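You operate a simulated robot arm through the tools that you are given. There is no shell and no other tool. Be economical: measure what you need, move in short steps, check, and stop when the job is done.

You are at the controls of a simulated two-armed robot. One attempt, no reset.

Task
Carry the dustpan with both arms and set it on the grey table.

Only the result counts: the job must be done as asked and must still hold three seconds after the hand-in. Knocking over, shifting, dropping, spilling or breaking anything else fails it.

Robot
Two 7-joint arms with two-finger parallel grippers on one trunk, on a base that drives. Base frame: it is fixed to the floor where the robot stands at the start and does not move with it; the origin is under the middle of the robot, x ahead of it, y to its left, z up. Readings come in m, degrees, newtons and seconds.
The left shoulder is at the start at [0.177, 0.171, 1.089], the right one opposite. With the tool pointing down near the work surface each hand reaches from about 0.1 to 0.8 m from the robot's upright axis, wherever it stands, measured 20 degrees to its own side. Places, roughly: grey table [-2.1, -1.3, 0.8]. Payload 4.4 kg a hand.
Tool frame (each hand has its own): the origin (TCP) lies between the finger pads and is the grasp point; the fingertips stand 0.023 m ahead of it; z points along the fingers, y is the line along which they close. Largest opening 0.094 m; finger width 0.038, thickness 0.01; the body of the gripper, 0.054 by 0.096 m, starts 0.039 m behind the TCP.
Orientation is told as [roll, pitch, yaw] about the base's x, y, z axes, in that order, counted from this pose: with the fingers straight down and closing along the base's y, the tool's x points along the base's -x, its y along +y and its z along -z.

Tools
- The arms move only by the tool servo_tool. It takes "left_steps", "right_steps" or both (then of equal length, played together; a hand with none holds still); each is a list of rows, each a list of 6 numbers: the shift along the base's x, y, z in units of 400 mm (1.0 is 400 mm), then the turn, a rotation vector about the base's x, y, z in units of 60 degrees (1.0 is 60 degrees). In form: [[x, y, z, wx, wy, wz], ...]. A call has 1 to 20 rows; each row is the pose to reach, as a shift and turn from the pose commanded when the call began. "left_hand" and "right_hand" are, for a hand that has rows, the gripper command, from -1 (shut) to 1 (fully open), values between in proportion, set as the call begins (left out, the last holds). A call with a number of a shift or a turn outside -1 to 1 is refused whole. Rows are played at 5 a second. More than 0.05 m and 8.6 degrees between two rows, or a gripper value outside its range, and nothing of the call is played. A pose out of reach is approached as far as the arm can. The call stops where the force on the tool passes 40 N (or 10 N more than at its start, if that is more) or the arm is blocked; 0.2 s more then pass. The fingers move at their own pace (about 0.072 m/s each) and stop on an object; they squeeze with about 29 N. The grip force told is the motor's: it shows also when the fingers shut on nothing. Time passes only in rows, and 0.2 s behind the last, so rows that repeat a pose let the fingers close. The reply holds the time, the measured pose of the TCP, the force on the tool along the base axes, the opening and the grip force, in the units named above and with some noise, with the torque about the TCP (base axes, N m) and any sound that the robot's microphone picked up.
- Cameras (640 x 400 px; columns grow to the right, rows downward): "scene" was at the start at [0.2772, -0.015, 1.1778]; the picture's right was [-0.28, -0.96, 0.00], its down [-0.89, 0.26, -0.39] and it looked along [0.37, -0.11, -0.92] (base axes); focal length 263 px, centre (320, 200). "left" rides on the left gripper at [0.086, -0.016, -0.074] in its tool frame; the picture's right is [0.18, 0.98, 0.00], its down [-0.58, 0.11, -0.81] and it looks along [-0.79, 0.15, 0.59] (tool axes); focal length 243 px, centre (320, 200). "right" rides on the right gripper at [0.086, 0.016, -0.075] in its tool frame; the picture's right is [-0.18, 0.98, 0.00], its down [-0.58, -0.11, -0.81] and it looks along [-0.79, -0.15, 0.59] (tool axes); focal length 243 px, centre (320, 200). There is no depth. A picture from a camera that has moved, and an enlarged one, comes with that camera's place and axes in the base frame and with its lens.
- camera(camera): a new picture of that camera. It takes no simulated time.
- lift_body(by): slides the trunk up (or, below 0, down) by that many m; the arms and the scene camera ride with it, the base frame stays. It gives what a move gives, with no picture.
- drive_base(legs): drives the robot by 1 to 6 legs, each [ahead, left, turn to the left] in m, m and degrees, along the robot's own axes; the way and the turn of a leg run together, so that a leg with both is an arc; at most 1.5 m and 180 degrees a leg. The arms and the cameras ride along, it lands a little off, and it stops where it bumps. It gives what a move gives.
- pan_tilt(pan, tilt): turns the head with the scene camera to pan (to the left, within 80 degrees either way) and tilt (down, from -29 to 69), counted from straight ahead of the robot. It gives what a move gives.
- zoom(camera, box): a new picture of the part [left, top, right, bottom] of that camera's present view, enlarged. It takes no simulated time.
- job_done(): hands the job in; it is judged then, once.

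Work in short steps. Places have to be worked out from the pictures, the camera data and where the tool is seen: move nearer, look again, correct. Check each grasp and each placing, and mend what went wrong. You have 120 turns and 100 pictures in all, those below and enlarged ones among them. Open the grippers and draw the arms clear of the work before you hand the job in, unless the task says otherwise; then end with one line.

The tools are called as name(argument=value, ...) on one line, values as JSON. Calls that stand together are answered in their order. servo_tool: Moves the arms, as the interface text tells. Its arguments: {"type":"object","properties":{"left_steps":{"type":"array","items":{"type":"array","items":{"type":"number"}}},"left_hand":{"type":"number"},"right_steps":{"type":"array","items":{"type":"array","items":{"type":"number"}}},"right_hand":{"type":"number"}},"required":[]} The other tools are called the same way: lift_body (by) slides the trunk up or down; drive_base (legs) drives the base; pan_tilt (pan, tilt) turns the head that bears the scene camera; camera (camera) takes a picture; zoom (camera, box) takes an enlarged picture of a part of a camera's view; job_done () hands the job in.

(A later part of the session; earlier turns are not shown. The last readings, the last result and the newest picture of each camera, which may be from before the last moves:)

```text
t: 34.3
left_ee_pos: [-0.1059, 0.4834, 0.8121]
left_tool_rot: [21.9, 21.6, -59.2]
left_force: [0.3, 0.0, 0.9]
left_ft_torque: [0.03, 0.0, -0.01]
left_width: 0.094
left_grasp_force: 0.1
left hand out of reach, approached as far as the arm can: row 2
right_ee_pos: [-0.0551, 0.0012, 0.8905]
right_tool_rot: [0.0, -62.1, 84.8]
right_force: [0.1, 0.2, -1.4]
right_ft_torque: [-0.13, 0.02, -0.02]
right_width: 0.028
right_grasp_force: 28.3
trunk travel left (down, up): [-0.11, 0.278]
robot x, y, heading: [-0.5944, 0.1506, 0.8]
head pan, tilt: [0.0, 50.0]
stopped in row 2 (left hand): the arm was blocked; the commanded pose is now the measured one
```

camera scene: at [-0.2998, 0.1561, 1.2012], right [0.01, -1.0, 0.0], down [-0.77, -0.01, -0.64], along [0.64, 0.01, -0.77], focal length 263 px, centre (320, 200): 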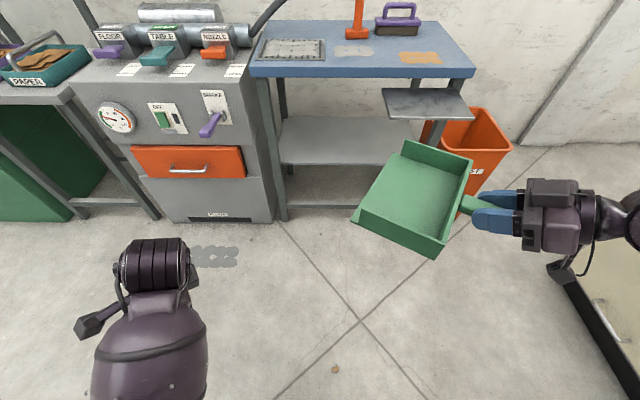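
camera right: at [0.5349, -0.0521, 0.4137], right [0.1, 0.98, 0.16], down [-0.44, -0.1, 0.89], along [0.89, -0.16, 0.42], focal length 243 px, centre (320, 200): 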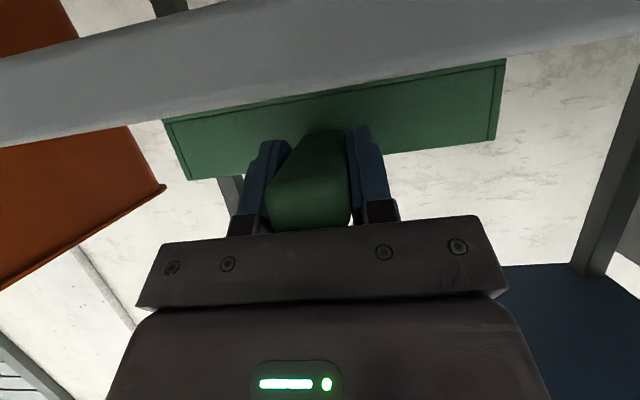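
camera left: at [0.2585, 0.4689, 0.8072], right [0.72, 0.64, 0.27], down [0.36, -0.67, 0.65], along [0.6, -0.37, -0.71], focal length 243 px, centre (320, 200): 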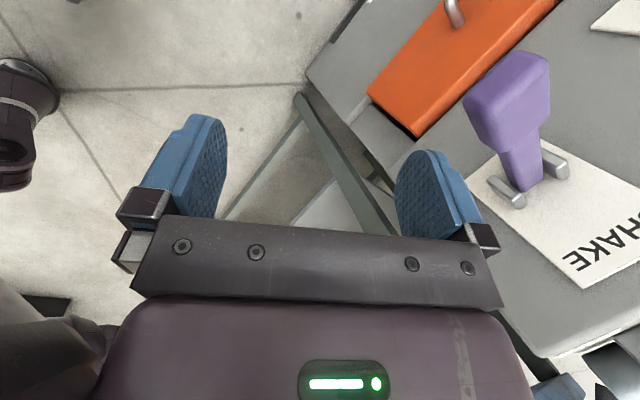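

The left wrist is at a joint limit with fingers outward. I'll rotate it inward (fingers toward −y, down), away from that limit, moving slightly forward.

servo_tool(left_steps=[[0.03, 0, 0, -0.12, 0, 0], [0.06, 0, 0.03, -0.24, 0, 0], [0.09, 0, 0.06, -0.36, 0, 0], [0.12, 0, 0.09, -0.48, 0, 0], [0.15, 0, 0.12, -0.6, 0, 0], [0.15, 0, 0.16, -0.72, 0, 0], [0.15, 0, 0.2, -0.84, 0, 0]])

camera(camera="scene")

```text
t: 34.8
left_ee_pos: [-0.0914, 0.4838, 0.8166]
left_tool_rot: [18.2, 24.7, -70.6]
left_force: [0.0, -0.6, 0.3]
left_ft_torque: [0.02, -0.01, 0.0]
left_width: 0.0942
left_grasp_force: 0.1
right_ee_pos: [-0.0543, 0.0015, 0.8895]
right_tool_rot: [-0.1, -62.1, 84.8]
right_force: [-0.7, 0.6, -0.9]
right_ft_torque: [-0.12, 0.04, 0.03]
right_width: 0.0277
right_grasp_force: 28.9
trunk travel left (down, up): [-0.11, 0.278]
robot x, y, heading: [-0.5976, 0.1514, 0.9]
head pan, tilt: [0.0, 50.0]
stopped in row 2 (left hand): the arm was blocked; the commanded pose is now the measured one
```

```text
65 pictures are left
camera scene: at [-0.2999, 0.1562, 1.2012], right [0.01, -1.0, 0.0], down [-0.77, -0.01, -0.64], along [0.64, 0.01, -0.77], focal length 263 px, centre (320, 200)
```

scene: 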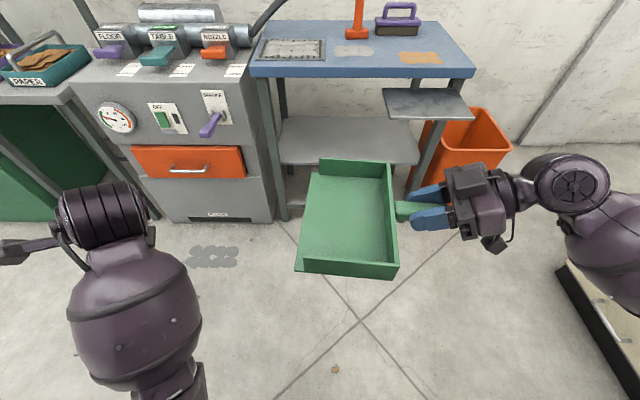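

The left wrist is wound up. I'll unwind it back towards the neutral tool-down orientation (yaw 0), then pitch it as I did the right one.

servo_tool(left_steps=[[0.0, 0, 0, -0.048, -0.016, 0.114], [0.02, 0, 0, -0.097, -0.033, 0.228], [0.04, 0, 0, -0.145, -0.049, 0.341], [0.06, 0, 0, -0.193, -0.065, 0.455], [0.08, 0, 0, -0.241, -0.081, 0.569], [0.1, 0, 0, -0.29, -0.098, 0.683], [0.12, 0, 0, -0.338, -0.114, 0.796], [0.13, 0, 0, -0.386, -0.13, 0.91]])

```text
t: 35.5
left_ee_pos: [-0.0925, 0.4944, 0.8074]
left_tool_rot: [18.6, 27.9, -60.9]
left_force: [0.4, -0.4, -0.3]
left_ft_torque: [0.01, 0.01, 0.01]
left_width: 0.0938
left_grasp_force: 0.0
right_ee_pos: [-0.0537, 0.0014, 0.8904]
right_tool_rot: [0.1, -62.0, 84.8]
right_force: [0.8, -0.3, -0.9]
right_ft_torque: [-0.14, -0.01, 0.0]
right_width: 0.0278
right_grasp_force: 29.3
trunk travel left (down, up): [-0.11, 0.278]
robot x, y, heading: [-0.5961, 0.1505, 0.8]
head pan, tilt: [0.0, 50.0]
stopped in row 3 (left hand): the arm was blocked; the commanded pose is now the measured one
```

Still blocked. Try a plain translation back down and inward, then forward.

servo_tool(left_steps=[[0.0, -0.06, -0.08, 0, 0, 0], [0.0, -0.12, -0.16, 0, 0, 0], [0.08, -0.12, -0.2, 0, 0, 0], [0.16, -0.12, -0.24, 0, 0, 0], [0.24, -0.12, -0.28, 0, 0, 0]])

```text
t: 36.8
left_ee_pos: [0.0031, 0.4449, 0.6938]
left_tool_rot: [18.6, 27.8, -60.9]
left_force: [0.8, -0.9, -0.2]
left_ft_torque: [0.02, -0.02, -0.01]
left_width: 0.0939
left_grasp_force: 0.1
right_ee_pos: [-0.0544, 0.0005, 0.8912]
right_tool_rot: [0.0, -62.1, 84.8]
right_force: [0.1, 0.3, -1.2]
right_ft_torque: [-0.11, 0.03, 0.0]
right_width: 0.028
right_grasp_force: 28.7
trunk travel left (down, up): [-0.11, 0.278]
robot x, y, heading: [-0.5964, 0.1479, 0.9]
head pan, tilt: [0.0, 50.0]
```

Free again. Now unwind the rotation while continuing forward.

servo_tool(left_steps=[[0.03, 0, 0, -0.052, -0.025, 0.106], [0.06, 0, 0, -0.104, -0.051, 0.212], [0.09, 0, 0, -0.157, -0.076, 0.319], [0.12, 0, 0, -0.209, -0.102, 0.425], [0.15, 0, 0, -0.261, -0.127, 0.531], [0.15, 0, 0, -0.313, -0.153, 0.637], [0.15, 0, 0, -0.366, -0.178, 0.744], [0.15, 0, 0, -0.418, -0.204, 0.85], [0.15, 0, 0, -0.47, -0.229, 0.956]])

camera(camera="scene")

```text
t: 38.8
left_ee_pos: [0.0797, 0.4199, 0.7146]
left_tool_rot: [9.3, 1.2, -14.7]
left_force: [0.0, 0.8, -0.3]
left_ft_torque: [0.02, 0.01, 0.03]
left_width: 0.094
left_grasp_force: 0.1
right_ee_pos: [-0.0537, 0.0014, 0.8906]
right_tool_rot: [0.0, -62.0, 84.8]
right_force: [-0.5, -0.5, -1.9]
right_ft_torque: [-0.13, 0.01, -0.03]
right_width: 0.028
right_grasp_force: 28.7
trunk travel left (down, up): [-0.11, 0.278]
robot x, y, heading: [-0.5947, 0.1498, 0.6]
head pan, tilt: [0.0, 50.0]
stopped in row 9 (left hand): the arm was blocked; the commanded pose is now the measured one
```

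```text
64 pictures are left
camera scene: at [-0.2998, 0.1563, 1.2012], right [0.01, -1.0, 0.0], down [-0.77, -0.01, -0.64], along [0.64, 0.01, -0.77], focal length 263 px, centre (320, 200)
```

scene: 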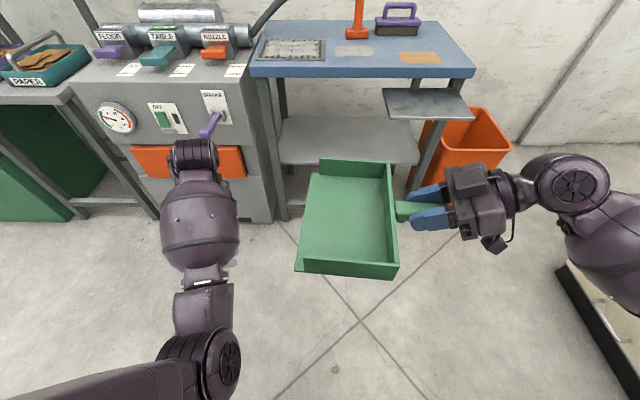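

Left arm is now extended forward. Mirror the right arm's path: pitch the fingers forward 60° while rising.

servo_tool(left_steps=[[0.0, 0, 0.02, -0.02, -0.125, 0.02], [0.0, 0, 0.05, -0.04, -0.25, 0.04], [0.0, 0, 0.1, -0.06, -0.375, 0.06], [0.0, 0, 0.15, -0.08, -0.5, 0.08], [0.0, 0, 0.2, -0.1, -0.625, 0.1], [-0.05, 0, 0.25, -0.12, -0.75, 0.12], [-0.08, 0, 0.32, -0.13, -0.875, 0.13], [-0.1, 0, 0.4, -0.14, -0.98, 0.14]])

```text
t: 40.6
left_ee_pos: [0.037, 0.4204, 0.8734]
left_tool_rot: [11.9, -57.8, -7.0]
left_force: [-0.2, 0.2, 0.8]
left_ft_torque: [0.01, -0.01, -0.02]
left_width: 0.0941
left_grasp_force: 0.0
right_ee_pos: [-0.0547, 0.0013, 0.8916]
right_tool_rot: [-0.1, -62.2, 84.8]
right_force: [0.8, 0.3, -0.8]
right_ft_torque: [-0.15, 0.0, 0.01]
right_width: 0.0281
right_grasp_force: 28.7
trunk travel left (down, up): [-0.11, 0.278]
robot x, y, heading: [-0.5886, 0.1504, 0.7]
head pan, tilt: [0.0, 50.0]
```

Works as on the right. Now yaw the left hand 60° to the right in place, raising it to stay above the pan walls.

servo_tool(left_steps=[[0, 0, 0.02, 0, 0, -0.125], [0, 0, 0.04, 0, 0, -0.25], [0, 0, 0.06, 0, 0, -0.375], [0, 0, 0.08, 0, 0, -0.5], [0, 0, 0.1, 0, 0, -0.625], [0, 0, 0.12, 0, 0, -0.75], [0, 0, 0.14, 0, 0, -0.875], [0, 0, 0.16, 0, 0, -1.0]])

camera(camera="scene")

```text
t: 42.4
left_ee_pos: [0.0386, 0.4186, 0.9367]
left_tool_rot: [12.1, -57.8, -67.4]
left_force: [0.2, 0.0, 0.7]
left_ft_torque: [0.01, 0.04, 0.01]
left_width: 0.0936
left_grasp_force: 0.0
right_ee_pos: [-0.0544, 0.0008, 0.8895]
right_tool_rot: [-0.1, -62.2, 84.7]
right_force: [-0.4, -0.8, -1.4]
right_ft_torque: [-0.12, 0.02, 0.0]
right_width: 0.0276
right_grasp_force: 28.8
trunk travel left (down, up): [-0.11, 0.278]
robot x, y, heading: [-0.5972, 0.1508, 0.5]
head pan, tilt: [0.0, 50.0]
```

```text
63 pictures are left
camera scene: at [-0.2999, 0.1563, 1.2012], right [0.01, -1.0, 0.0], down [-0.77, -0.01, -0.64], along [0.64, 0.01, -0.77], focal length 263 px, centre (320, 200)
```

scene: 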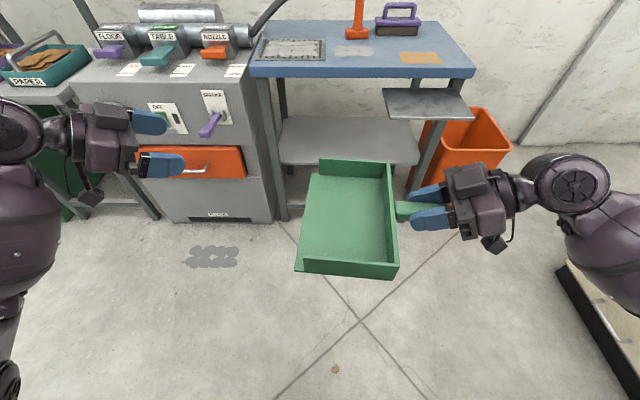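

Continue: yaw to face straight along the far wall (about −95°), level it, and approach to y≈0.27 at z≈0.95.

servo_tool(left_steps=[[0.01, 0, 0.01, 0, 0.018, -0.117], [0.02, -0.06, 0.02, 0, 0.036, -0.233], [0.03, -0.13, 0.03, 0, 0.053, -0.35], [0.04, -0.2, 0.03, 0, 0.071, -0.467], [0.04, -0.28, 0.03, 0, 0.089, -0.583], [0.04, -0.37, 0.03, 0, 0.107, -0.7]])

zoom(camera="scene", box=[160, 80, 480, 280])

camera(camera="left")

```text
t: 43.8
left_ee_pos: [0.0548, 0.2693, 0.9502]
left_tool_rot: [0.5, -57.2, -99.5]
left_force: [-1.1, -0.2, 0.3]
left_ft_torque: [0.01, 0.01, -0.01]
left_width: 0.0943
left_grasp_force: 0.1
right_ee_pos: [-0.0537, 0.0017, 0.89]
right_tool_rot: [0.0, -62.0, 84.7]
right_force: [-0.5, -0.5, -2.0]
right_ft_torque: [-0.12, 0.03, -0.02]
right_width: 0.0278
right_grasp_force: 28.8
trunk travel left (down, up): [-0.11, 0.278]
robot x, y, heading: [-0.595, 0.1519, 0.5]
head pan, tilt: [0.0, 50.0]
```

```text
2.00 times, centred on (320, 180) of scene
camera zoom: at [-0.2996, 0.1557, 1.2011], right [0.01, -1.0, 0.0], down [-0.77, -0.01, -0.64], along [0.64, 0.01, -0.77], focal length 526 px, centre (320, 240)
```

zoom: 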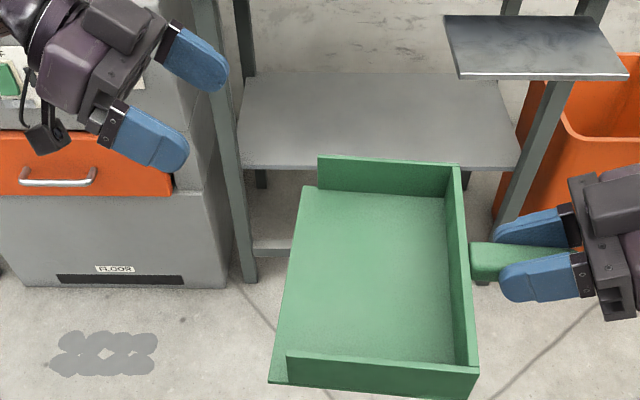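

```text
61 pictures are left
camera left: at [0.0578, 0.3814, 0.9167], right [0.99, -0.06, -0.15], down [0.16, 0.34, 0.93], along [0.0, -0.94, 0.35], focal length 243 px, centre (320, 200)
```

left: 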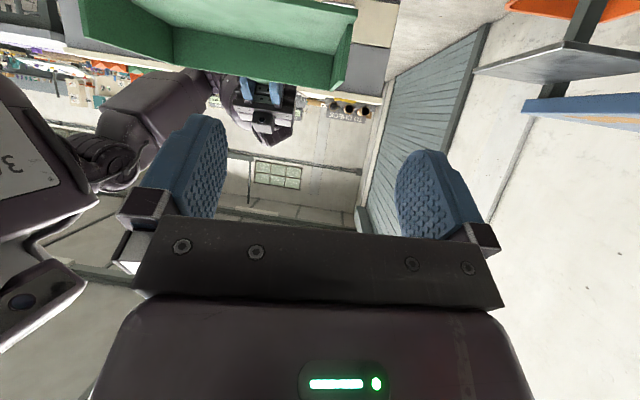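

Let me zoom the left view at the far wall's end.

zoom(camera="left", box=[240, 0, 440, 125])

```text
3.20 times, centred on (340, 62) of left
camera zoom: at [0.0578, 0.3814, 0.9167], right [0.99, -0.06, -0.15], down [0.16, 0.34, 0.93], along [0.0, -0.94, 0.35], focal length 776 px, centre (256, 640)
```

zoom: 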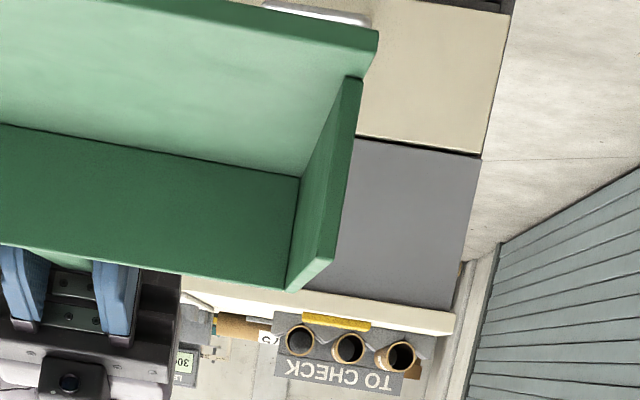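

The far wall's mouth-end corner is at about (0.056, 0.157), top z≈0.893, floor z≈0.843. Advance above it at z 0.95 to y 0.14.

servo_tool(left_steps=[[0, -0.08, 0, 0, 0, 0.035], [0.0, -0.16, 0, 0, 0, 0.07], [0.0, -0.24, 0, 0, 0, 0.07], [0.0, -0.32, 0, 0, 0, 0.07]])

zoom(camera="scene", box=[160, 80, 480, 280])

camera(camera="left")

```text
t: 44.8
left_ee_pos: [0.0552, 0.143, 0.9497]
left_tool_rot: [0.7, -57.2, -95.4]
left_force: [-0.8, 1.0, 0.1]
left_ft_torque: [-0.01, 0.01, 0.0]
left_width: 0.0936
left_grasp_force: 0.1
right_ee_pos: [-0.0548, 0.0006, 0.8912]
right_tool_rot: [0.0, -62.1, 84.7]
right_force: [0.1, -0.6, -1.2]
right_ft_torque: [-0.1, 0.01, -0.03]
right_width: 0.0278
right_grasp_force: 28.8
trunk travel left (down, up): [-0.11, 0.278]
robot x, y, heading: [-0.5956, 0.1509, 0.5]
head pan, tilt: [0.0, 50.0]
```

```text
2.00 times, centred on (320, 180) of scene
camera zoom: at [-0.2998, 0.1558, 1.2012], right [0.01, -1.0, 0.0], down [-0.77, -0.01, -0.64], along [0.64, 0.01, -0.77], focal length 526 px, centre (320, 240)
```

zoom: 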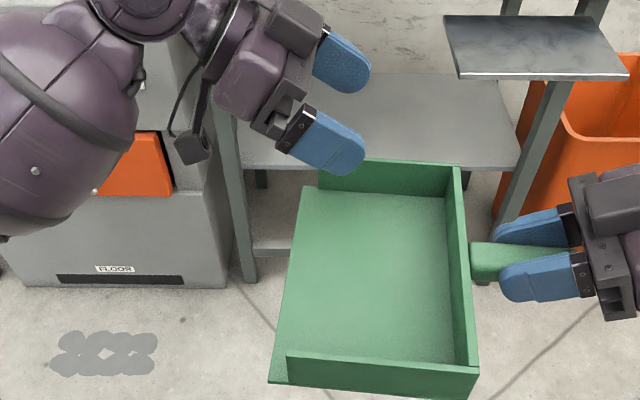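

```text
58 pictures are left
camera left: at [0.0496, 0.2543, 0.9158], right [0.99, 0.02, -0.15], down [0.13, 0.35, 0.93], along [0.07, -0.94, 0.35], focal length 243 px, centre (320, 200)
```

left: 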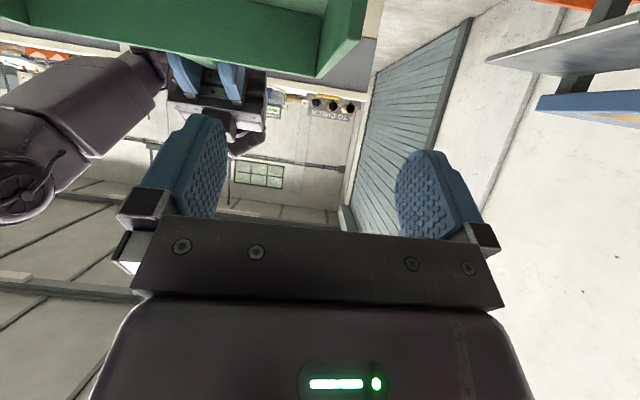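

The wall lies between the open fingers. Descend to z≈0.882.

servo_tool(left_steps=[[0, 0, -0.05, 0, 0, 0], [0.0, 0, -0.1, 0, 0, 0], [0.0, 0, -0.14, 0, 0, 0], [0.0, 0, -0.168, 0, 0, 0]])

camera(camera="left")

zoom(camera="scene", box=[240, 100, 440, 225])

```text
t: 45.8
left_ee_pos: [0.0563, 0.1427, 0.8816]
left_tool_rot: [0.6, -57.4, -95.4]
left_force: [0.0, -0.2, 2.0]
left_ft_torque: [-0.01, 0.11, -0.03]
left_width: 0.094
left_grasp_force: 0.0
right_ee_pos: [-0.0542, 0.0023, 0.8907]
right_tool_rot: [0.0, -62.0, 84.7]
right_force: [0.3, 0.2, -3.1]
right_ft_torque: [-0.39, 0.1, -0.06]
right_width: 0.0277
right_grasp_force: 28.7
trunk travel left (down, up): [-0.11, 0.278]
robot x, y, heading: [-0.5955, 0.1517, 0.6]
head pan, tilt: [0.0, 50.0]
```

```text
57 pictures are left
camera left: at [0.0493, 0.2538, 0.8491], right [0.99, 0.02, -0.15], down [0.13, 0.35, 0.93], along [0.07, -0.94, 0.35], focal length 243 px, centre (320, 200)
```

left: 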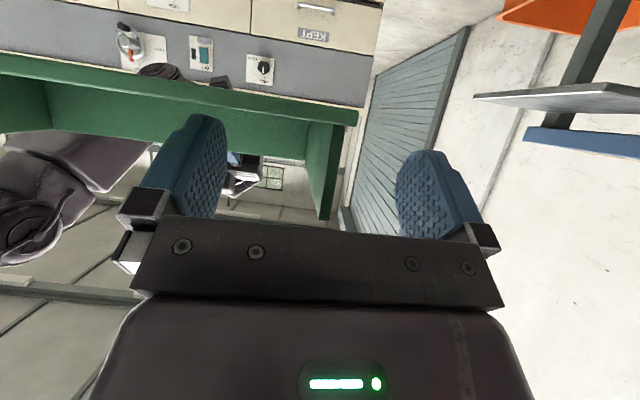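

```text
3.20 times, centred on (340, 162) of scene
camera zoom: at [-0.2997, 0.1562, 1.2012], right [0.01, -1.0, 0.0], down [-0.77, -0.01, -0.64], along [0.64, 0.01, -0.77], focal length 841 px, centre (256, 320)
```

zoom: 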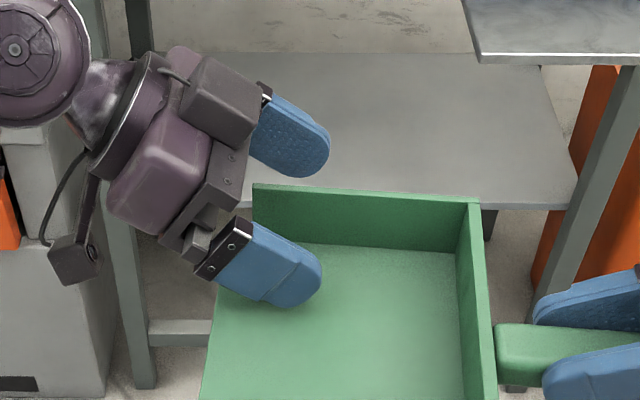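

Tips just brush the floor (2 N). Raise 4 mm, shift 6 mm toward the wall, and close the left gripper.

servo_tool(left_steps=[[0.015, 0, 0.012, 0, 0, 0], [0.015, 0, 0.012, 0, 0, 0]])

servo_tool(left_steps=[[0, 0, 0, 0, 0, 0], [0, 0, 0, 0, 0, 0], [0, 0, 0, 0, 0, 0], [0, 0, 0, 0, 0, 0], [0, 0, 0, 0, 0, 0], [0, 0, 0, 0, 0, 0]], left_hand=-1)

camera(camera="left")

camera(camera="scene")

```text
t: 46.4
left_ee_pos: [0.0617, 0.1426, 0.8866]
left_tool_rot: [0.6, -57.2, -95.5]
left_force: [0.6, 0.1, 1.5]
left_ft_torque: [0.01, 0.0, -0.02]
left_width: 0.0941
left_grasp_force: 0.1
right_ee_pos: [-0.0556, 0.0022, 0.8904]
right_tool_rot: [0.0, -62.1, 84.8]
right_force: [-0.2, 0.7, -1.1]
right_ft_torque: [-0.12, 0.03, -0.01]
right_width: 0.0277
right_grasp_force: 29.3
trunk travel left (down, up): [-0.11, 0.278]
robot x, y, heading: [-0.595, 0.1536, 0.9]
head pan, tilt: [0.0, 50.0]
```

```text
t: 47.8
left_ee_pos: [0.06, 0.1418, 0.8869]
left_tool_rot: [0.4, -57.4, -95.7]
left_force: [-27.7, -13.0, 2.3]
left_ft_torque: [0.09, 0.05, -1.26]
left_width: 0.0053
left_grasp_force: 28.5
right_ee_pos: [-0.0529, 0.0008, 0.8911]
right_tool_rot: [-0.2, -62.0, 84.8]
right_force: [28.6, 12.4, -4.3]
right_ft_torque: [-0.53, 0.17, -1.28]
right_width: 0.0279
right_grasp_force: 28.8
trunk travel left (down, up): [-0.11, 0.278]
robot x, y, heading: [-0.5951, 0.1515, 0.8]
head pan, tilt: [0.0, 50.0]
```

```text
55 pictures are left
camera left: at [0.0544, 0.2518, 0.8534], right [0.99, 0.01, -0.15], down [0.14, 0.35, 0.93], along [0.06, -0.94, 0.35], focal length 243 px, centre (320, 200)
```

left: 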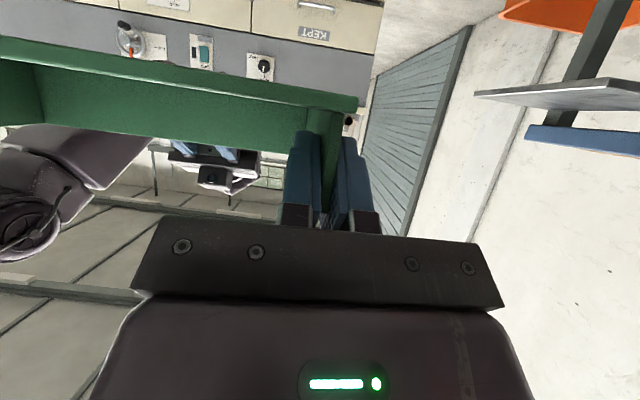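

```text
54 pictures are left
camera scene: at [-0.2998, 0.1562, 1.2012], right [0.01, -1.0, 0.0], down [-0.77, -0.01, -0.64], along [0.64, 0.01, -0.77], focal length 263 px, centre (320, 200)
```

scene: 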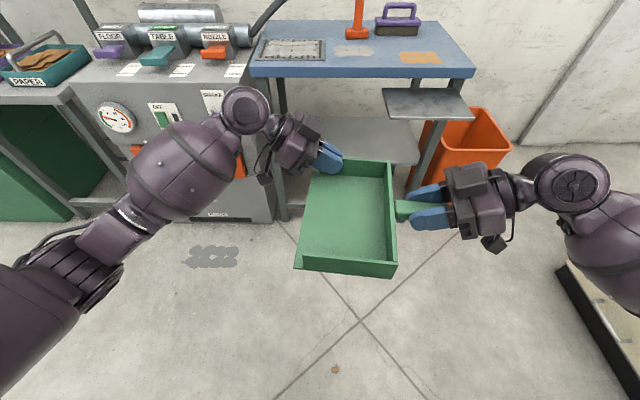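

Both hands hold it; there's ~28 N internal stress. Relax by moving the left hand 4 mm in −x.

servo_tool(left_steps=[[-0.008, -0.002, 0, 0, 0, 0], [-0.012, -0.004, 0, 0, 0, 0]])

```text
t: 48.4
left_ee_pos: [0.0572, 0.1424, 0.8867]
left_tool_rot: [0.7, -57.1, -95.2]
left_force: [-8.4, 7.5, 0.1]
left_ft_torque: [-0.94, 0.21, -1.11]
left_width: 0.0052
left_grasp_force: 28.3
right_ee_pos: [-0.0549, 0.0008, 0.8905]
right_tool_rot: [0.0, -62.0, 84.7]
right_force: [8.6, -7.9, -0.8]
right_ft_torque: [0.9, -0.31, -0.95]
right_width: 0.028
right_grasp_force: 28.7
trunk travel left (down, up): [-0.11, 0.278]
robot x, y, heading: [-0.5953, 0.153, 0.8]
head pan, tilt: [0.0, 50.0]
```

Stress is down to ~10 N. Raise the trunk 0.15 m and look to the right for the path to the grey table.

lift_body(by=0.15)

pan_tilt(pan=-80, tilt=25)

camera(camera="scene")

```text
t: 50.1
left_ee_pos: [0.0573, 0.1421, 1.0345]
left_tool_rot: [0.4, -57.2, -95.2]
left_force: [7.6, 25.4, -4.0]
left_ft_torque: [0.03, -0.1, -1.05]
left_width: 0.0051
left_grasp_force: 28.8
right_ee_pos: [-0.054, 0.0006, 1.0386]
right_tool_rot: [0.3, -62.0, 84.5]
right_force: [-7.7, -25.2, 0.6]
right_ft_torque: [0.13, -0.19, -0.69]
right_width: 0.0278
right_grasp_force: 29.2
trunk travel left (down, up): [-0.26, 0.128]
robot x, y, heading: [-0.5992, 0.1521, 0.7]
head pan, tilt: [0.0, 50.0]
```

```text
t: 51.6
left_ee_pos: [0.056, 0.1413, 1.0364]
left_tool_rot: [0.7, -57.3, -95.4]
left_force: [10.0, 25.6, -0.1]
left_ft_torque: [0.08, 0.03, -0.95]
left_width: 0.0047
left_grasp_force: 29.1
right_ee_pos: [-0.0539, 0.0012, 1.04]
right_tool_rot: [0.0, -62.1, 84.9]
right_force: [-10.5, -25.1, -0.7]
right_ft_torque: [-0.2, -0.02, -0.46]
right_width: 0.0277
right_grasp_force: 29.3
trunk travel left (down, up): [-0.26, 0.128]
robot x, y, heading: [-0.5964, 0.1493, 0.4]
head pan, tilt: [-80.0, 25.0]
```

```text
53 pictures are left
camera scene: at [-0.4947, 0.063, 1.4087], right [-0.98, -0.19, 0.0], down [-0.08, 0.42, -0.91], along [0.17, -0.89, -0.42], focal length 263 px, centre (320, 200)
```

scene: 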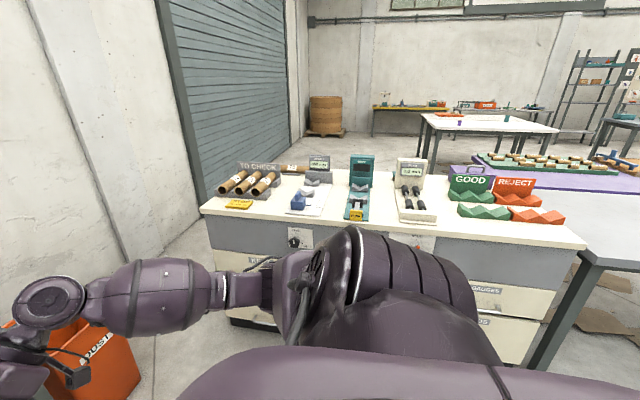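

Relieve the internal stress, then turn the robot right by 60° (counter edge at y≈−0.81 leaves clearance) to view the grey table.

servo_tool(left_steps=[[0.003, 0.006, 0, 0, 0, 0], [0.004, 0.01, 0, 0, 0, 0]])

drive_base(legs=[[0, 0.1, -45]])

camera(camera="scene")

```text
t: 52.2
left_ee_pos: [0.0567, 0.1415, 1.0374]
left_tool_rot: [0.6, -57.3, -95.7]
left_force: [-2.8, -1.3, 1.0]
left_ft_torque: [0.64, 0.11, -0.17]
left_width: 0.0046
left_grasp_force: 28.7
right_ee_pos: [-0.0545, 0.0026, 1.0414]
right_tool_rot: [-0.1, -62.2, 85.0]
right_force: [3.5, 1.0, -2.8]
right_ft_torque: [-0.95, 0.03, -0.13]
right_width: 0.028
right_grasp_force: 29.0
trunk travel left (down, up): [-0.26, 0.128]
robot x, y, heading: [-0.5936, 0.1536, 0.7]
head pan, tilt: [-80.0, 25.0]
```

```text
t: 54.7
left_ee_pos: [-0.0997, -0.2211, 1.0362]
left_tool_rot: [0.6, -57.4, -140.0]
left_force: [-33.9, -0.2, -1.5]
left_ft_torque: [-0.02, 0.06, -0.65]
left_width: 0.0047
left_grasp_force: 28.9
right_ee_pos: [-0.2796, -0.2439, 1.0416]
right_tool_rot: [-0.1, -62.1, 40.5]
right_force: [33.7, 0.6, 0.7]
right_ft_torque: [-0.01, -0.44, -0.01]
right_width: 0.0278
right_grasp_force: 28.4
trunk travel left (down, up): [-0.26, 0.128]
robot x, y, heading: [-0.5571, 0.2418, -43.9]
head pan, tilt: [-80.0, 25.0]
```

```text
52 pictures are left
camera scene: at [-0.5508, 0.1089, 1.4087], right [-0.83, 0.56, 0.0], down [0.24, 0.35, -0.91], along [-0.5, -0.75, -0.42], focal length 263 px, centre (320, 200)
```

scene: 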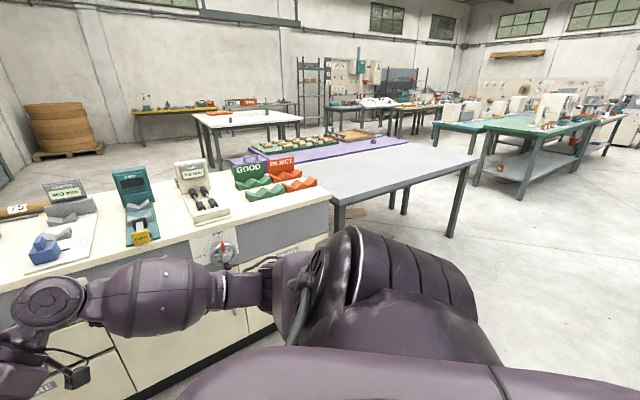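

The grey table spans x≈−1.35…−2.75, y≈−0.9…−1.7, with its front strip clear. First relieve stress (34 N along x), then turn to face −y and strafe to x≈−2.

servo_tool(left_steps=[[-0.006, 0, 0, 0, 0, 0], [-0.01, 0, 0, 0, 0, 0]])

drive_base(legs=[[0, 0, -46], [0, -1.4, 0]])

pan_tilt(pan=0, tilt=45)

camera(camera="scene")

```text
t: 55.3
left_ee_pos: [-0.1006, -0.2195, 1.0359]
left_tool_rot: [0.5, -57.2, -139.7]
left_force: [25.8, 2.9, -1.5]
left_ft_torque: [-0.28, 0.45, -0.63]
left_width: 0.0051
left_grasp_force: 29.6
right_ee_pos: [-0.2793, -0.2443, 1.0419]
right_tool_rot: [0.0, -62.0, 40.1]
right_force: [-25.5, -3.4, -0.6]
right_ft_torque: [0.28, -0.44, 0.62]
right_width: 0.0276
right_grasp_force: 29.3
trunk travel left (down, up): [-0.26, 0.128]
robot x, y, heading: [-0.5594, 0.2436, -43.6]
head pan, tilt: [-80.0, 25.0]
```

```text
t: 70.0
left_ee_pos: [-1.9977, -0.4162, 1.0361]
left_tool_rot: [0.7, -57.2, 174.3]
left_force: [16.9, -25.0, -0.8]
left_ft_torque: [0.0, -0.15, 0.5]
left_width: 0.0047
left_grasp_force: 28.9
right_ee_pos: [-2.137, -0.3071, 1.0406]
right_tool_rot: [-0.2, -62.1, -5.4]
right_force: [-16.6, 23.7, -0.1]
right_ft_torque: [-0.04, 0.1, 1.17]
right_width: 0.028
right_grasp_force: 29.4
trunk travel left (down, up): [-0.26, 0.128]
robot x, y, heading: [-1.9857, 0.2324, -89.5]
head pan, tilt: [-80.0, 25.0]
```

```text
t: 71.6
left_ee_pos: [-1.9973, -0.4161, 1.0355]
left_tool_rot: [0.6, -57.2, 174.3]
left_force: [-4.2, -8.1, -1.6]
left_ft_torque: [0.04, -0.04, 0.4]
left_width: 0.0051
left_grasp_force: 29.3
right_ee_pos: [-2.1365, -0.3058, 1.0412]
right_tool_rot: [-0.1, -62.1, -5.4]
right_force: [3.8, 8.2, 0.3]
right_ft_torque: [-0.13, -0.07, 1.23]
right_width: 0.0277
right_grasp_force: 28.5
trunk travel left (down, up): [-0.26, 0.128]
robot x, y, heading: [-1.9846, 0.2315, -89.8]
head pan, tilt: [0.0, 45.0]
```

```text
51 pictures are left
camera scene: at [-1.9839, 0.0695, 1.3781], right [-1.0, -0.01, 0.0], down [0.0, 0.71, -0.71], along [0.0, -0.71, -0.71], focal length 263 px, centre (320, 200)
```

scene: 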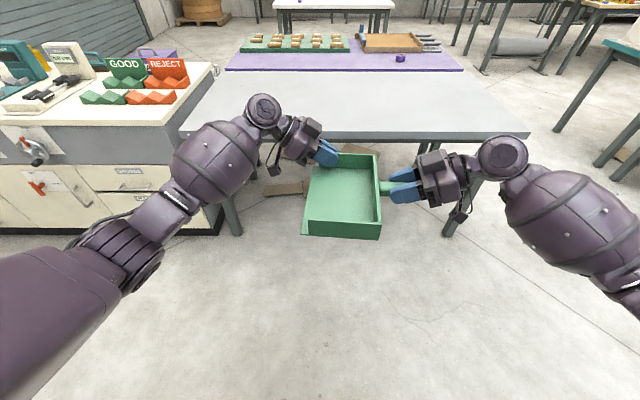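

The table edge is at y≈−0.90 and the near half is empty. Drive ahead 0.68 m so the pan is over the table's front (pan bottom z≈0.99).

drive_base(legs=[[0.68, 0, 0]])

camera(camera="scene")

camera(camera="right")

```text
t: 75.3
left_ee_pos: [-1.9819, -1.0952, 1.0362]
left_tool_rot: [0.5, -57.3, 175.0]
left_force: [-2.4, -9.1, -0.2]
left_ft_torque: [0.06, -0.01, 0.5]
left_width: 0.005
left_grasp_force: 28.9
right_ee_pos: [-2.1212, -0.9876, 1.0401]
right_tool_rot: [0.1, -62.2, -4.8]
right_force: [1.9, 9.5, -1.0]
right_ft_torque: [-0.1, 0.02, 1.15]
right_width: 0.0279
right_grasp_force: 28.7
trunk travel left (down, up): [-0.26, 0.128]
robot x, y, heading: [-1.973, -0.4462, -88.9]
head pan, tilt: [0.0, 45.0]
```

```text
50 pictures are left
camera scene: at [-1.9726, -0.6094, 1.3781], right [-1.0, -0.02, 0.0], down [-0.01, 0.71, -0.71], along [0.01, -0.71, -0.71], focal length 263 px, centre (320, 200)
```

scene: 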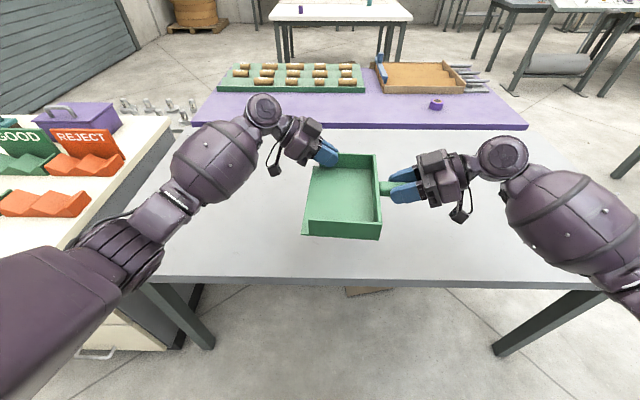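

```text
49 pictures are left
camera right: at [-2.2264, -0.9624, 0.9987], right [0.17, 0.97, 0.16], down [-0.45, -0.07, 0.89], along [0.88, -0.22, 0.42], focal length 243 px, centre (320, 200)
```

right: 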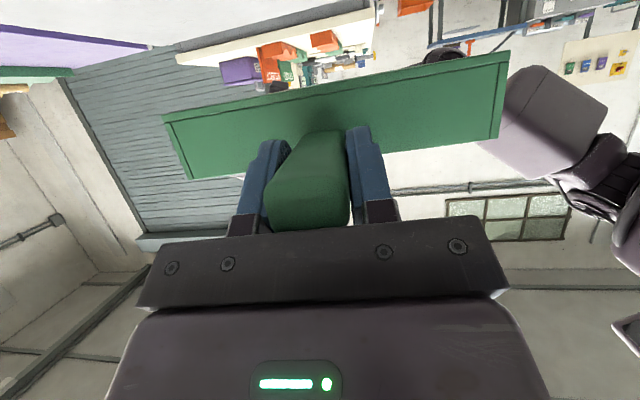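

Now move both hands together: 0.12 m further over the table and down 0.08 m.

servo_tool(left_steps=[[0, -0.04, -0.025, 0, 0, 0], [0, -0.08, -0.05, 0, 0, 0], [0, -0.12, -0.075, 0, 0, 0], [0, -0.16, -0.1, 0, 0, 0], [0, -0.2, -0.13, 0, 0, 0], [0, -0.24, -0.16, 0, 0, 0], [0, -0.28, -0.18, 0, 0, 0], [0, -0.3, -0.2, 0, 0, 0]], right_steps=[[0, -0.04, -0.025, 0, 0, 0], [0, -0.08, -0.05, 0, 0, 0], [0, -0.12, -0.075, 0, 0, 0], [0, -0.16, -0.1, 0, 0, 0], [0, -0.2, -0.13, 0, 0, 0], [0, -0.24, -0.16, 0, 0, 0], [0, -0.28, -0.18, 0, 0, 0], [0, -0.3, -0.2, 0, 0, 0]])

camera(camera="scene")

```text
t: 77.2
left_ee_pos: [-1.9743, -1.2064, 0.9576]
left_tool_rot: [1.3, -56.9, 175.5]
left_force: [-6.0, -18.1, -4.7]
left_ft_torque: [-0.24, -0.63, 1.23]
left_width: 0.0054
left_grasp_force: 28.9
left hand out of reach, approached as far as the arm can: row 7, 8
right_ee_pos: [-2.1194, -1.1045, 0.9578]
right_tool_rot: [0.8, -61.9, -4.7]
right_force: [5.6, 18.3, 3.4]
right_ft_torque: [-0.27, -0.06, 1.86]
right_width: 0.0294
right_grasp_force: 29.0
trunk travel left (down, up): [-0.26, 0.128]
robot x, y, heading: [-1.975, -0.4453, -88.8]
head pan, tilt: [0.0, 45.0]
stopped in row 8 (left hand): the force on the tool passed its limit at 42 N (the readings are from after the stop); the commanded pose is now the measured one
```

```text
48 pictures are left
camera scene: at [-1.9726, -0.6088, 1.3781], right [-1.0, -0.02, 0.0], down [-0.01, 0.71, -0.71], along [0.01, -0.71, -0.71], focal length 263 px, centre (320, 200)
```

scene: 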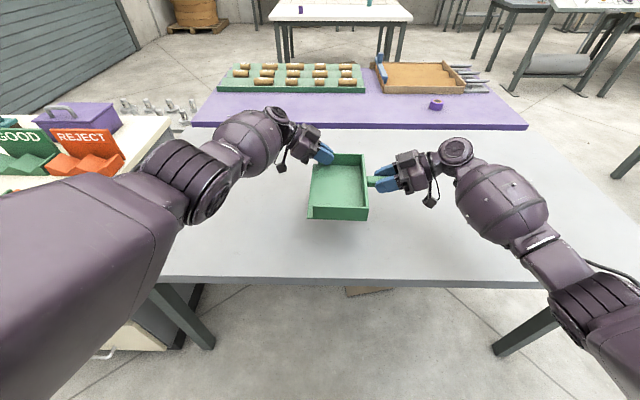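

The left arm is near its reach, but the pan is well over the table (shadow visible below). Bring both back 2 cm to relax, then lower using the trunk.

servo_tool(left_steps=[[0, 0.025, 0, 0, 0, 0], [0, 0.05, 0, 0, 0, 0]], right_steps=[[0, 0.028, 0, 0, 0, 0], [0, 0.056, 0, 0, 0, 0]])

lift_body(by=-0.07)

camera(camera="scene")

camera(camera="left")

camera(camera="right")

```text
t: 77.8
left_ee_pos: [-1.977, -1.1851, 0.9574]
left_tool_rot: [1.2, -57.1, 175.3]
left_force: [-10.9, -12.5, -1.4]
left_ft_torque: [-0.07, 0.06, 1.29]
left_width: 0.0056
left_grasp_force: 28.9
right_ee_pos: [-2.1219, -1.0837, 0.9594]
right_tool_rot: [0.7, -61.8, -5.1]
right_force: [11.2, 13.1, 0.9]
right_ft_torque: [-0.06, -0.18, 1.72]
right_width: 0.0299
right_grasp_force: 28.4
trunk travel left (down, up): [-0.26, 0.128]
robot x, y, heading: [-1.9774, -0.4395, -89.1]
head pan, tilt: [0.0, 45.0]
```

```text
t: 78.9
left_ee_pos: [-1.9771, -1.1848, 0.8901]
left_tool_rot: [1.4, -57.1, 174.9]
left_force: [-16.7, -9.2, -1.9]
left_ft_torque: [-0.09, -0.34, 1.27]
left_width: 0.0056
left_grasp_force: 29.3
right_ee_pos: [-2.1221, -1.0827, 0.8905]
right_tool_rot: [0.1, -61.7, -4.7]
right_force: [16.5, 9.2, 1.5]
right_ft_torque: [-0.18, 0.0, 1.71]
right_width: 0.03
right_grasp_force: 28.9
trunk travel left (down, up): [-0.19, 0.198]
robot x, y, heading: [-1.9752, -0.4471, -88.9]
head pan, tilt: [0.0, 45.0]
```

```text
47 pictures are left
camera scene: at [-1.9714, -0.6614, 1.3034], right [-1.0, -0.02, 0.0], down [-0.01, 0.71, -0.71], along [0.01, -0.71, -0.71], focal length 263 px, centre (320, 200)
```

scene: 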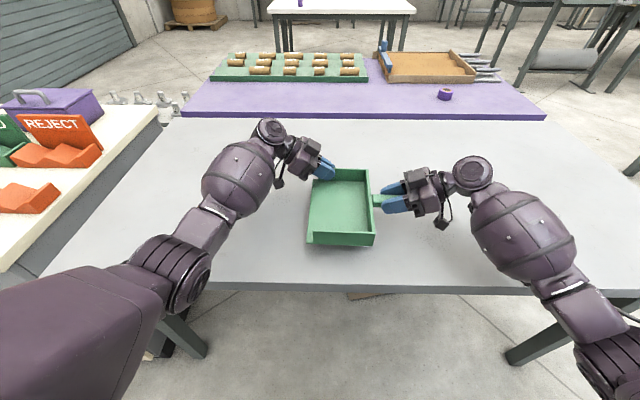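

```text
46 pictures are left
camera left: at [-1.8653, -1.176, 0.8576], right [0.04, -0.99, -0.14], down [0.35, -0.12, 0.93], along [-0.94, -0.08, 0.34], focal length 243 px, centre (320, 200)
```

left: 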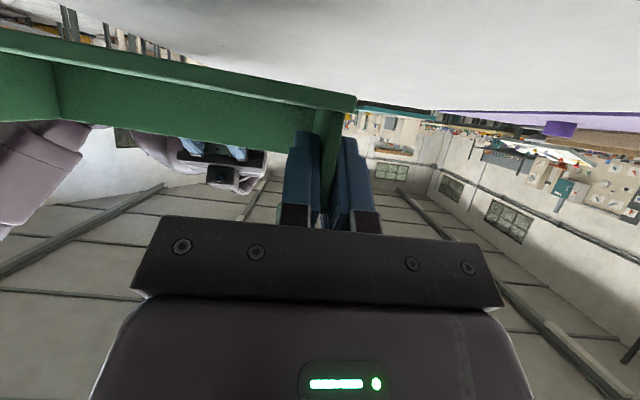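

```text
45 pictures are left
camera right: at [-2.2276, -1.0582, 0.8499], right [0.16, 0.97, 0.16], down [-0.44, -0.08, 0.89], along [0.88, -0.22, 0.42], focal length 243 px, centre (320, 200)
```

right: 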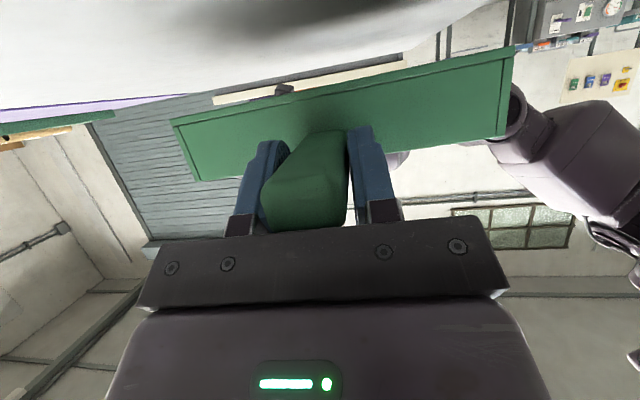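

Pan bottom is roughly 4 cm above the table. Lower 2.5 cm more and check forces.

lift_body(by=-0.025)

camera(camera="right")

zoom(camera="scene", box=[240, 130, 480, 280])

```text
t: 79.5
left_ee_pos: [-1.9772, -1.1854, 0.8607]
left_tool_rot: [-0.4, -57.1, 176.9]
left_force: [-6.5, -13.8, -2.9]
left_ft_torque: [0.2, -0.24, 1.21]
left_width: 0.005
left_grasp_force: 28.9
right_ee_pos: [-2.1225, -1.0811, 0.8653]
right_tool_rot: [2.1, -61.8, -6.0]
right_force: [2.9, 12.3, 9.3]
right_ft_torque: [-0.47, 1.07, 1.89]
right_width: 0.0284
right_grasp_force: 28.9
trunk travel left (down, up): [-0.171, 0.218]
robot x, y, heading: [-1.976, -0.4458, -88.8]
head pan, tilt: [0.0, 45.0]
stopped: the force on the tool passed its limit at 50 N (the readings are from after the stop); the commanded pose is now the measured one
```

```text
44 pictures are left
camera right: at [-2.2272, -1.0565, 0.8243], right [0.16, 0.97, 0.18], down [-0.44, -0.09, 0.89], along [0.88, -0.22, 0.42], focal length 243 px, centre (320, 200)
```

right: 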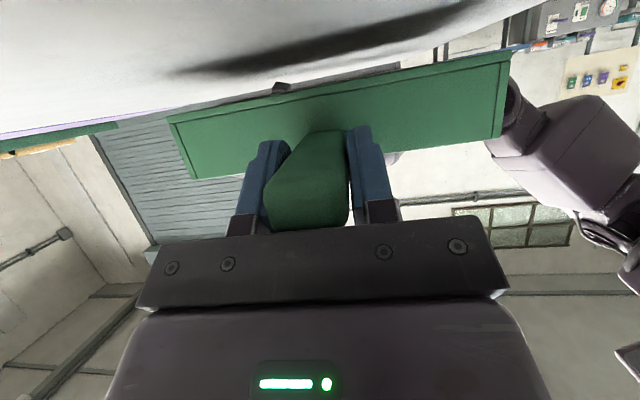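

```text
2.67 times, centred on (360, 205) of scene
camera zoom: at [-1.9718, -0.6811, 1.2809], right [-1.0, -0.02, 0.0], down [-0.01, 0.71, -0.71], along [0.01, -0.71, -0.71], focal length 701 px, centre (213, 187)
```

zoom: 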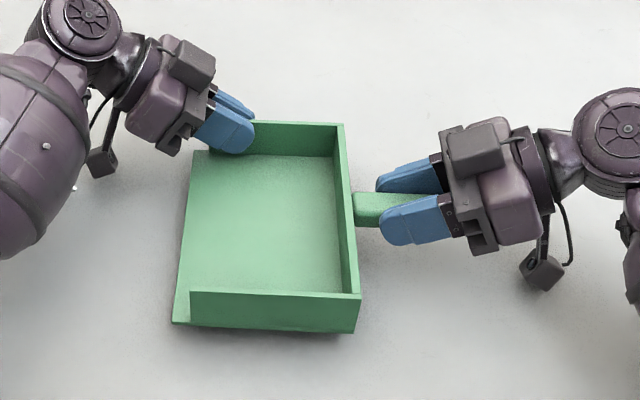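

Contact: the torque shows it's the right hand's camera (below the hand) touching the table, with the pan still ~2 cm up. I'll raise slightly, then steepen both hands symmetrically about their closing axes (the flat pads can pivot on the handle/wall) so the cameras lift clear.

lift_body(by=0.05)

servo_tool(left_steps=[[0, 0, 0, -0.004, -0.055, 0], [0, 0, 0, -0.008, -0.11, 0], [0, 0, 0, -0.012, -0.165, 0], [0, 0, 0, -0.012, -0.165, 0]], right_steps=[[0, 0, 0, 0.005, 0.055, 0], [0, 0, 0, 0.01, 0.11, 0], [0, 0, 0, 0.015, 0.165, 0], [0, 0, 0, 0.015, 0.165, 0]])

camera(camera="right")

camera(camera="scene")

```text
t: 80.4
left_ee_pos: [-1.977, -1.1862, 0.9083]
left_tool_rot: [-0.6, -57.3, 177.1]
left_force: [-5.7, -19.2, -2.3]
left_ft_torque: [0.07, 0.12, 1.27]
left_width: 0.0053
left_grasp_force: 28.6
right_ee_pos: [-2.1219, -1.0836, 0.9121]
right_tool_rot: [3.1, -61.7, -7.0]
right_force: [5.5, 18.3, -0.3]
right_ft_torque: [-0.17, -0.28, 1.9]
right_width: 0.0297
right_grasp_force: 28.9
trunk travel left (down, up): [-0.221, 0.168]
robot x, y, heading: [-1.9752, -0.4382, -89.1]
head pan, tilt: [0.0, 45.0]
```

```text
t: 81.4
left_ee_pos: [-1.9768, -1.185, 0.9098]
left_tool_rot: [-0.2, -47.3, 176.7]
left_force: [3.4, -23.5, -1.1]
left_ft_torque: [-0.16, 0.55, 1.28]
left_width: 0.0056
left_grasp_force: 29.4
right_ee_pos: [-2.1247, -1.0819, 0.9145]
right_tool_rot: [2.1, -51.6, -6.4]
right_force: [-3.5, 23.6, -0.1]
right_ft_torque: [0.11, -0.67, 1.86]
right_width: 0.0304
right_grasp_force: 29.3
trunk travel left (down, up): [-0.221, 0.168]
robot x, y, heading: [-1.9765, -0.4427, -89.0]
head pan, tilt: [0.0, 45.0]
```

```text
42 pictures are left
camera right: at [-2.2336, -1.0569, 0.8931], right [0.19, 0.97, 0.17], down [-0.28, -0.11, 0.95], along [0.94, -0.23, 0.25], focal length 243 px, centre (320, 200)
```

right: 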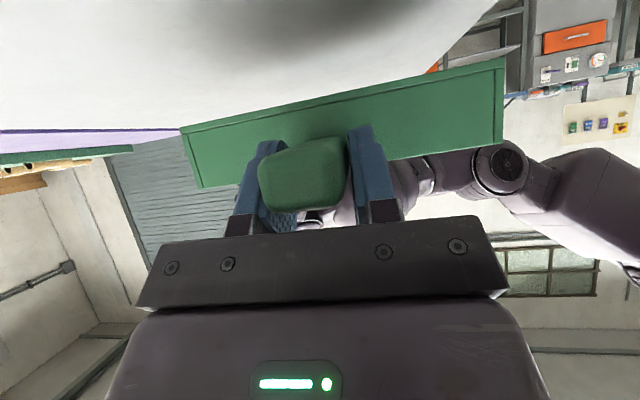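

```text
41 pictures are left
camera scene: at [-1.972, -0.6363, 1.3362], right [-1.0, -0.02, 0.0], down [-0.01, 0.71, -0.71], along [0.01, -0.71, -0.71], focal length 263 px, centre (320, 200)
```

scene: 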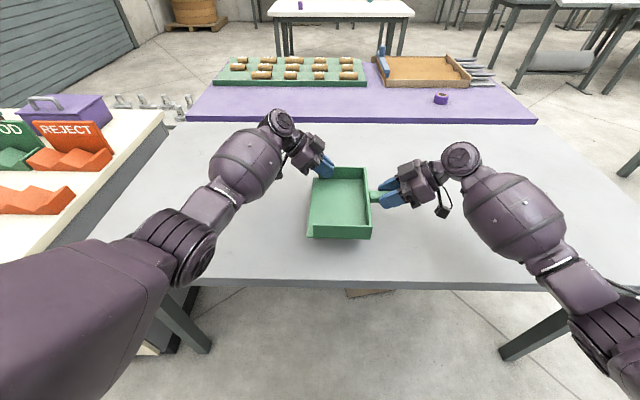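

The pads pivot nicely. Another 9° and relax the y-stress.

servo_tool(left_steps=[[0, -0.005, 0, -0.004, -0.05, 0], [0, -0.005, 0, -0.008, -0.1, 0], [0, -0.005, 0, -0.012, -0.15, 0], [0, -0.005, 0, -0.012, -0.15, 0]], right_steps=[[0, 0.005, 0, 0.005, 0.05, 0], [0, 0.005, 0, 0.01, 0.1, 0], [0, 0.005, 0, 0.015, 0.15, 0], [0, 0.005, 0, 0.015, 0.15, 0]])

zoom(camera="scene", box=[240, 100, 480, 250])

camera(camera="left")

```text
t: 82.4
left_ee_pos: [-1.9772, -1.1863, 0.91]
left_tool_rot: [-0.1, -38.3, 176.3]
left_force: [-9.8, -7.1, -1.4]
left_ft_torque: [-0.1, 0.63, 0.8]
left_width: 0.0047
left_grasp_force: 29.1
right_ee_pos: [-2.1229, -1.0812, 0.9151]
right_tool_rot: [1.8, -42.8, -6.2]
right_force: [9.6, 6.7, -0.5]
right_ft_torque: [0.01, -0.75, 1.29]
right_width: 0.0291
right_grasp_force: 28.9
trunk travel left (down, up): [-0.221, 0.168]
robot x, y, heading: [-1.975, -0.4453, -88.8]
head pan, tilt: [0.0, 45.0]
```

```text
2.67 times, centred on (360, 175) of scene
camera zoom: at [-1.972, -0.6364, 1.3362], right [-1.0, -0.02, 0.0], down [-0.01, 0.71, -0.71], along [0.01, -0.71, -0.71], focal length 701 px, centre (213, 267)
```

zoom: 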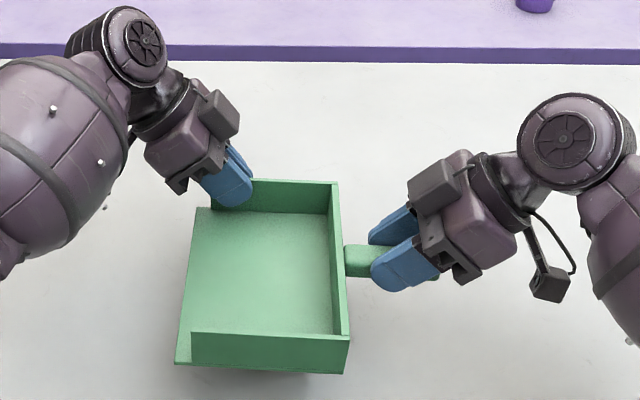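

```text
39 pictures are left
camera left: at [-1.8616, -1.1772, 0.9143], right [0.08, -0.99, -0.12], down [0.04, -0.11, 0.99], along [-1.0, -0.08, 0.03], focal length 243 px, centre (320, 200)
```

left: 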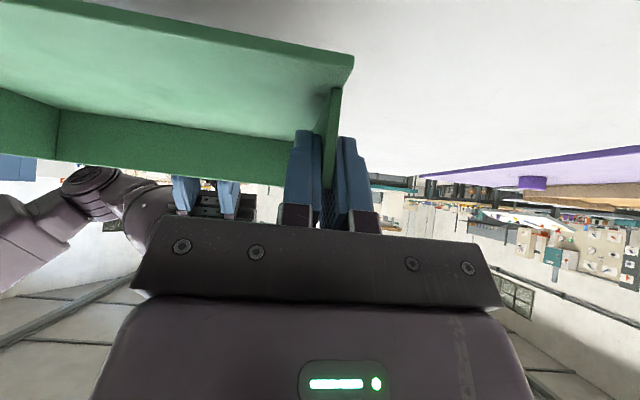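

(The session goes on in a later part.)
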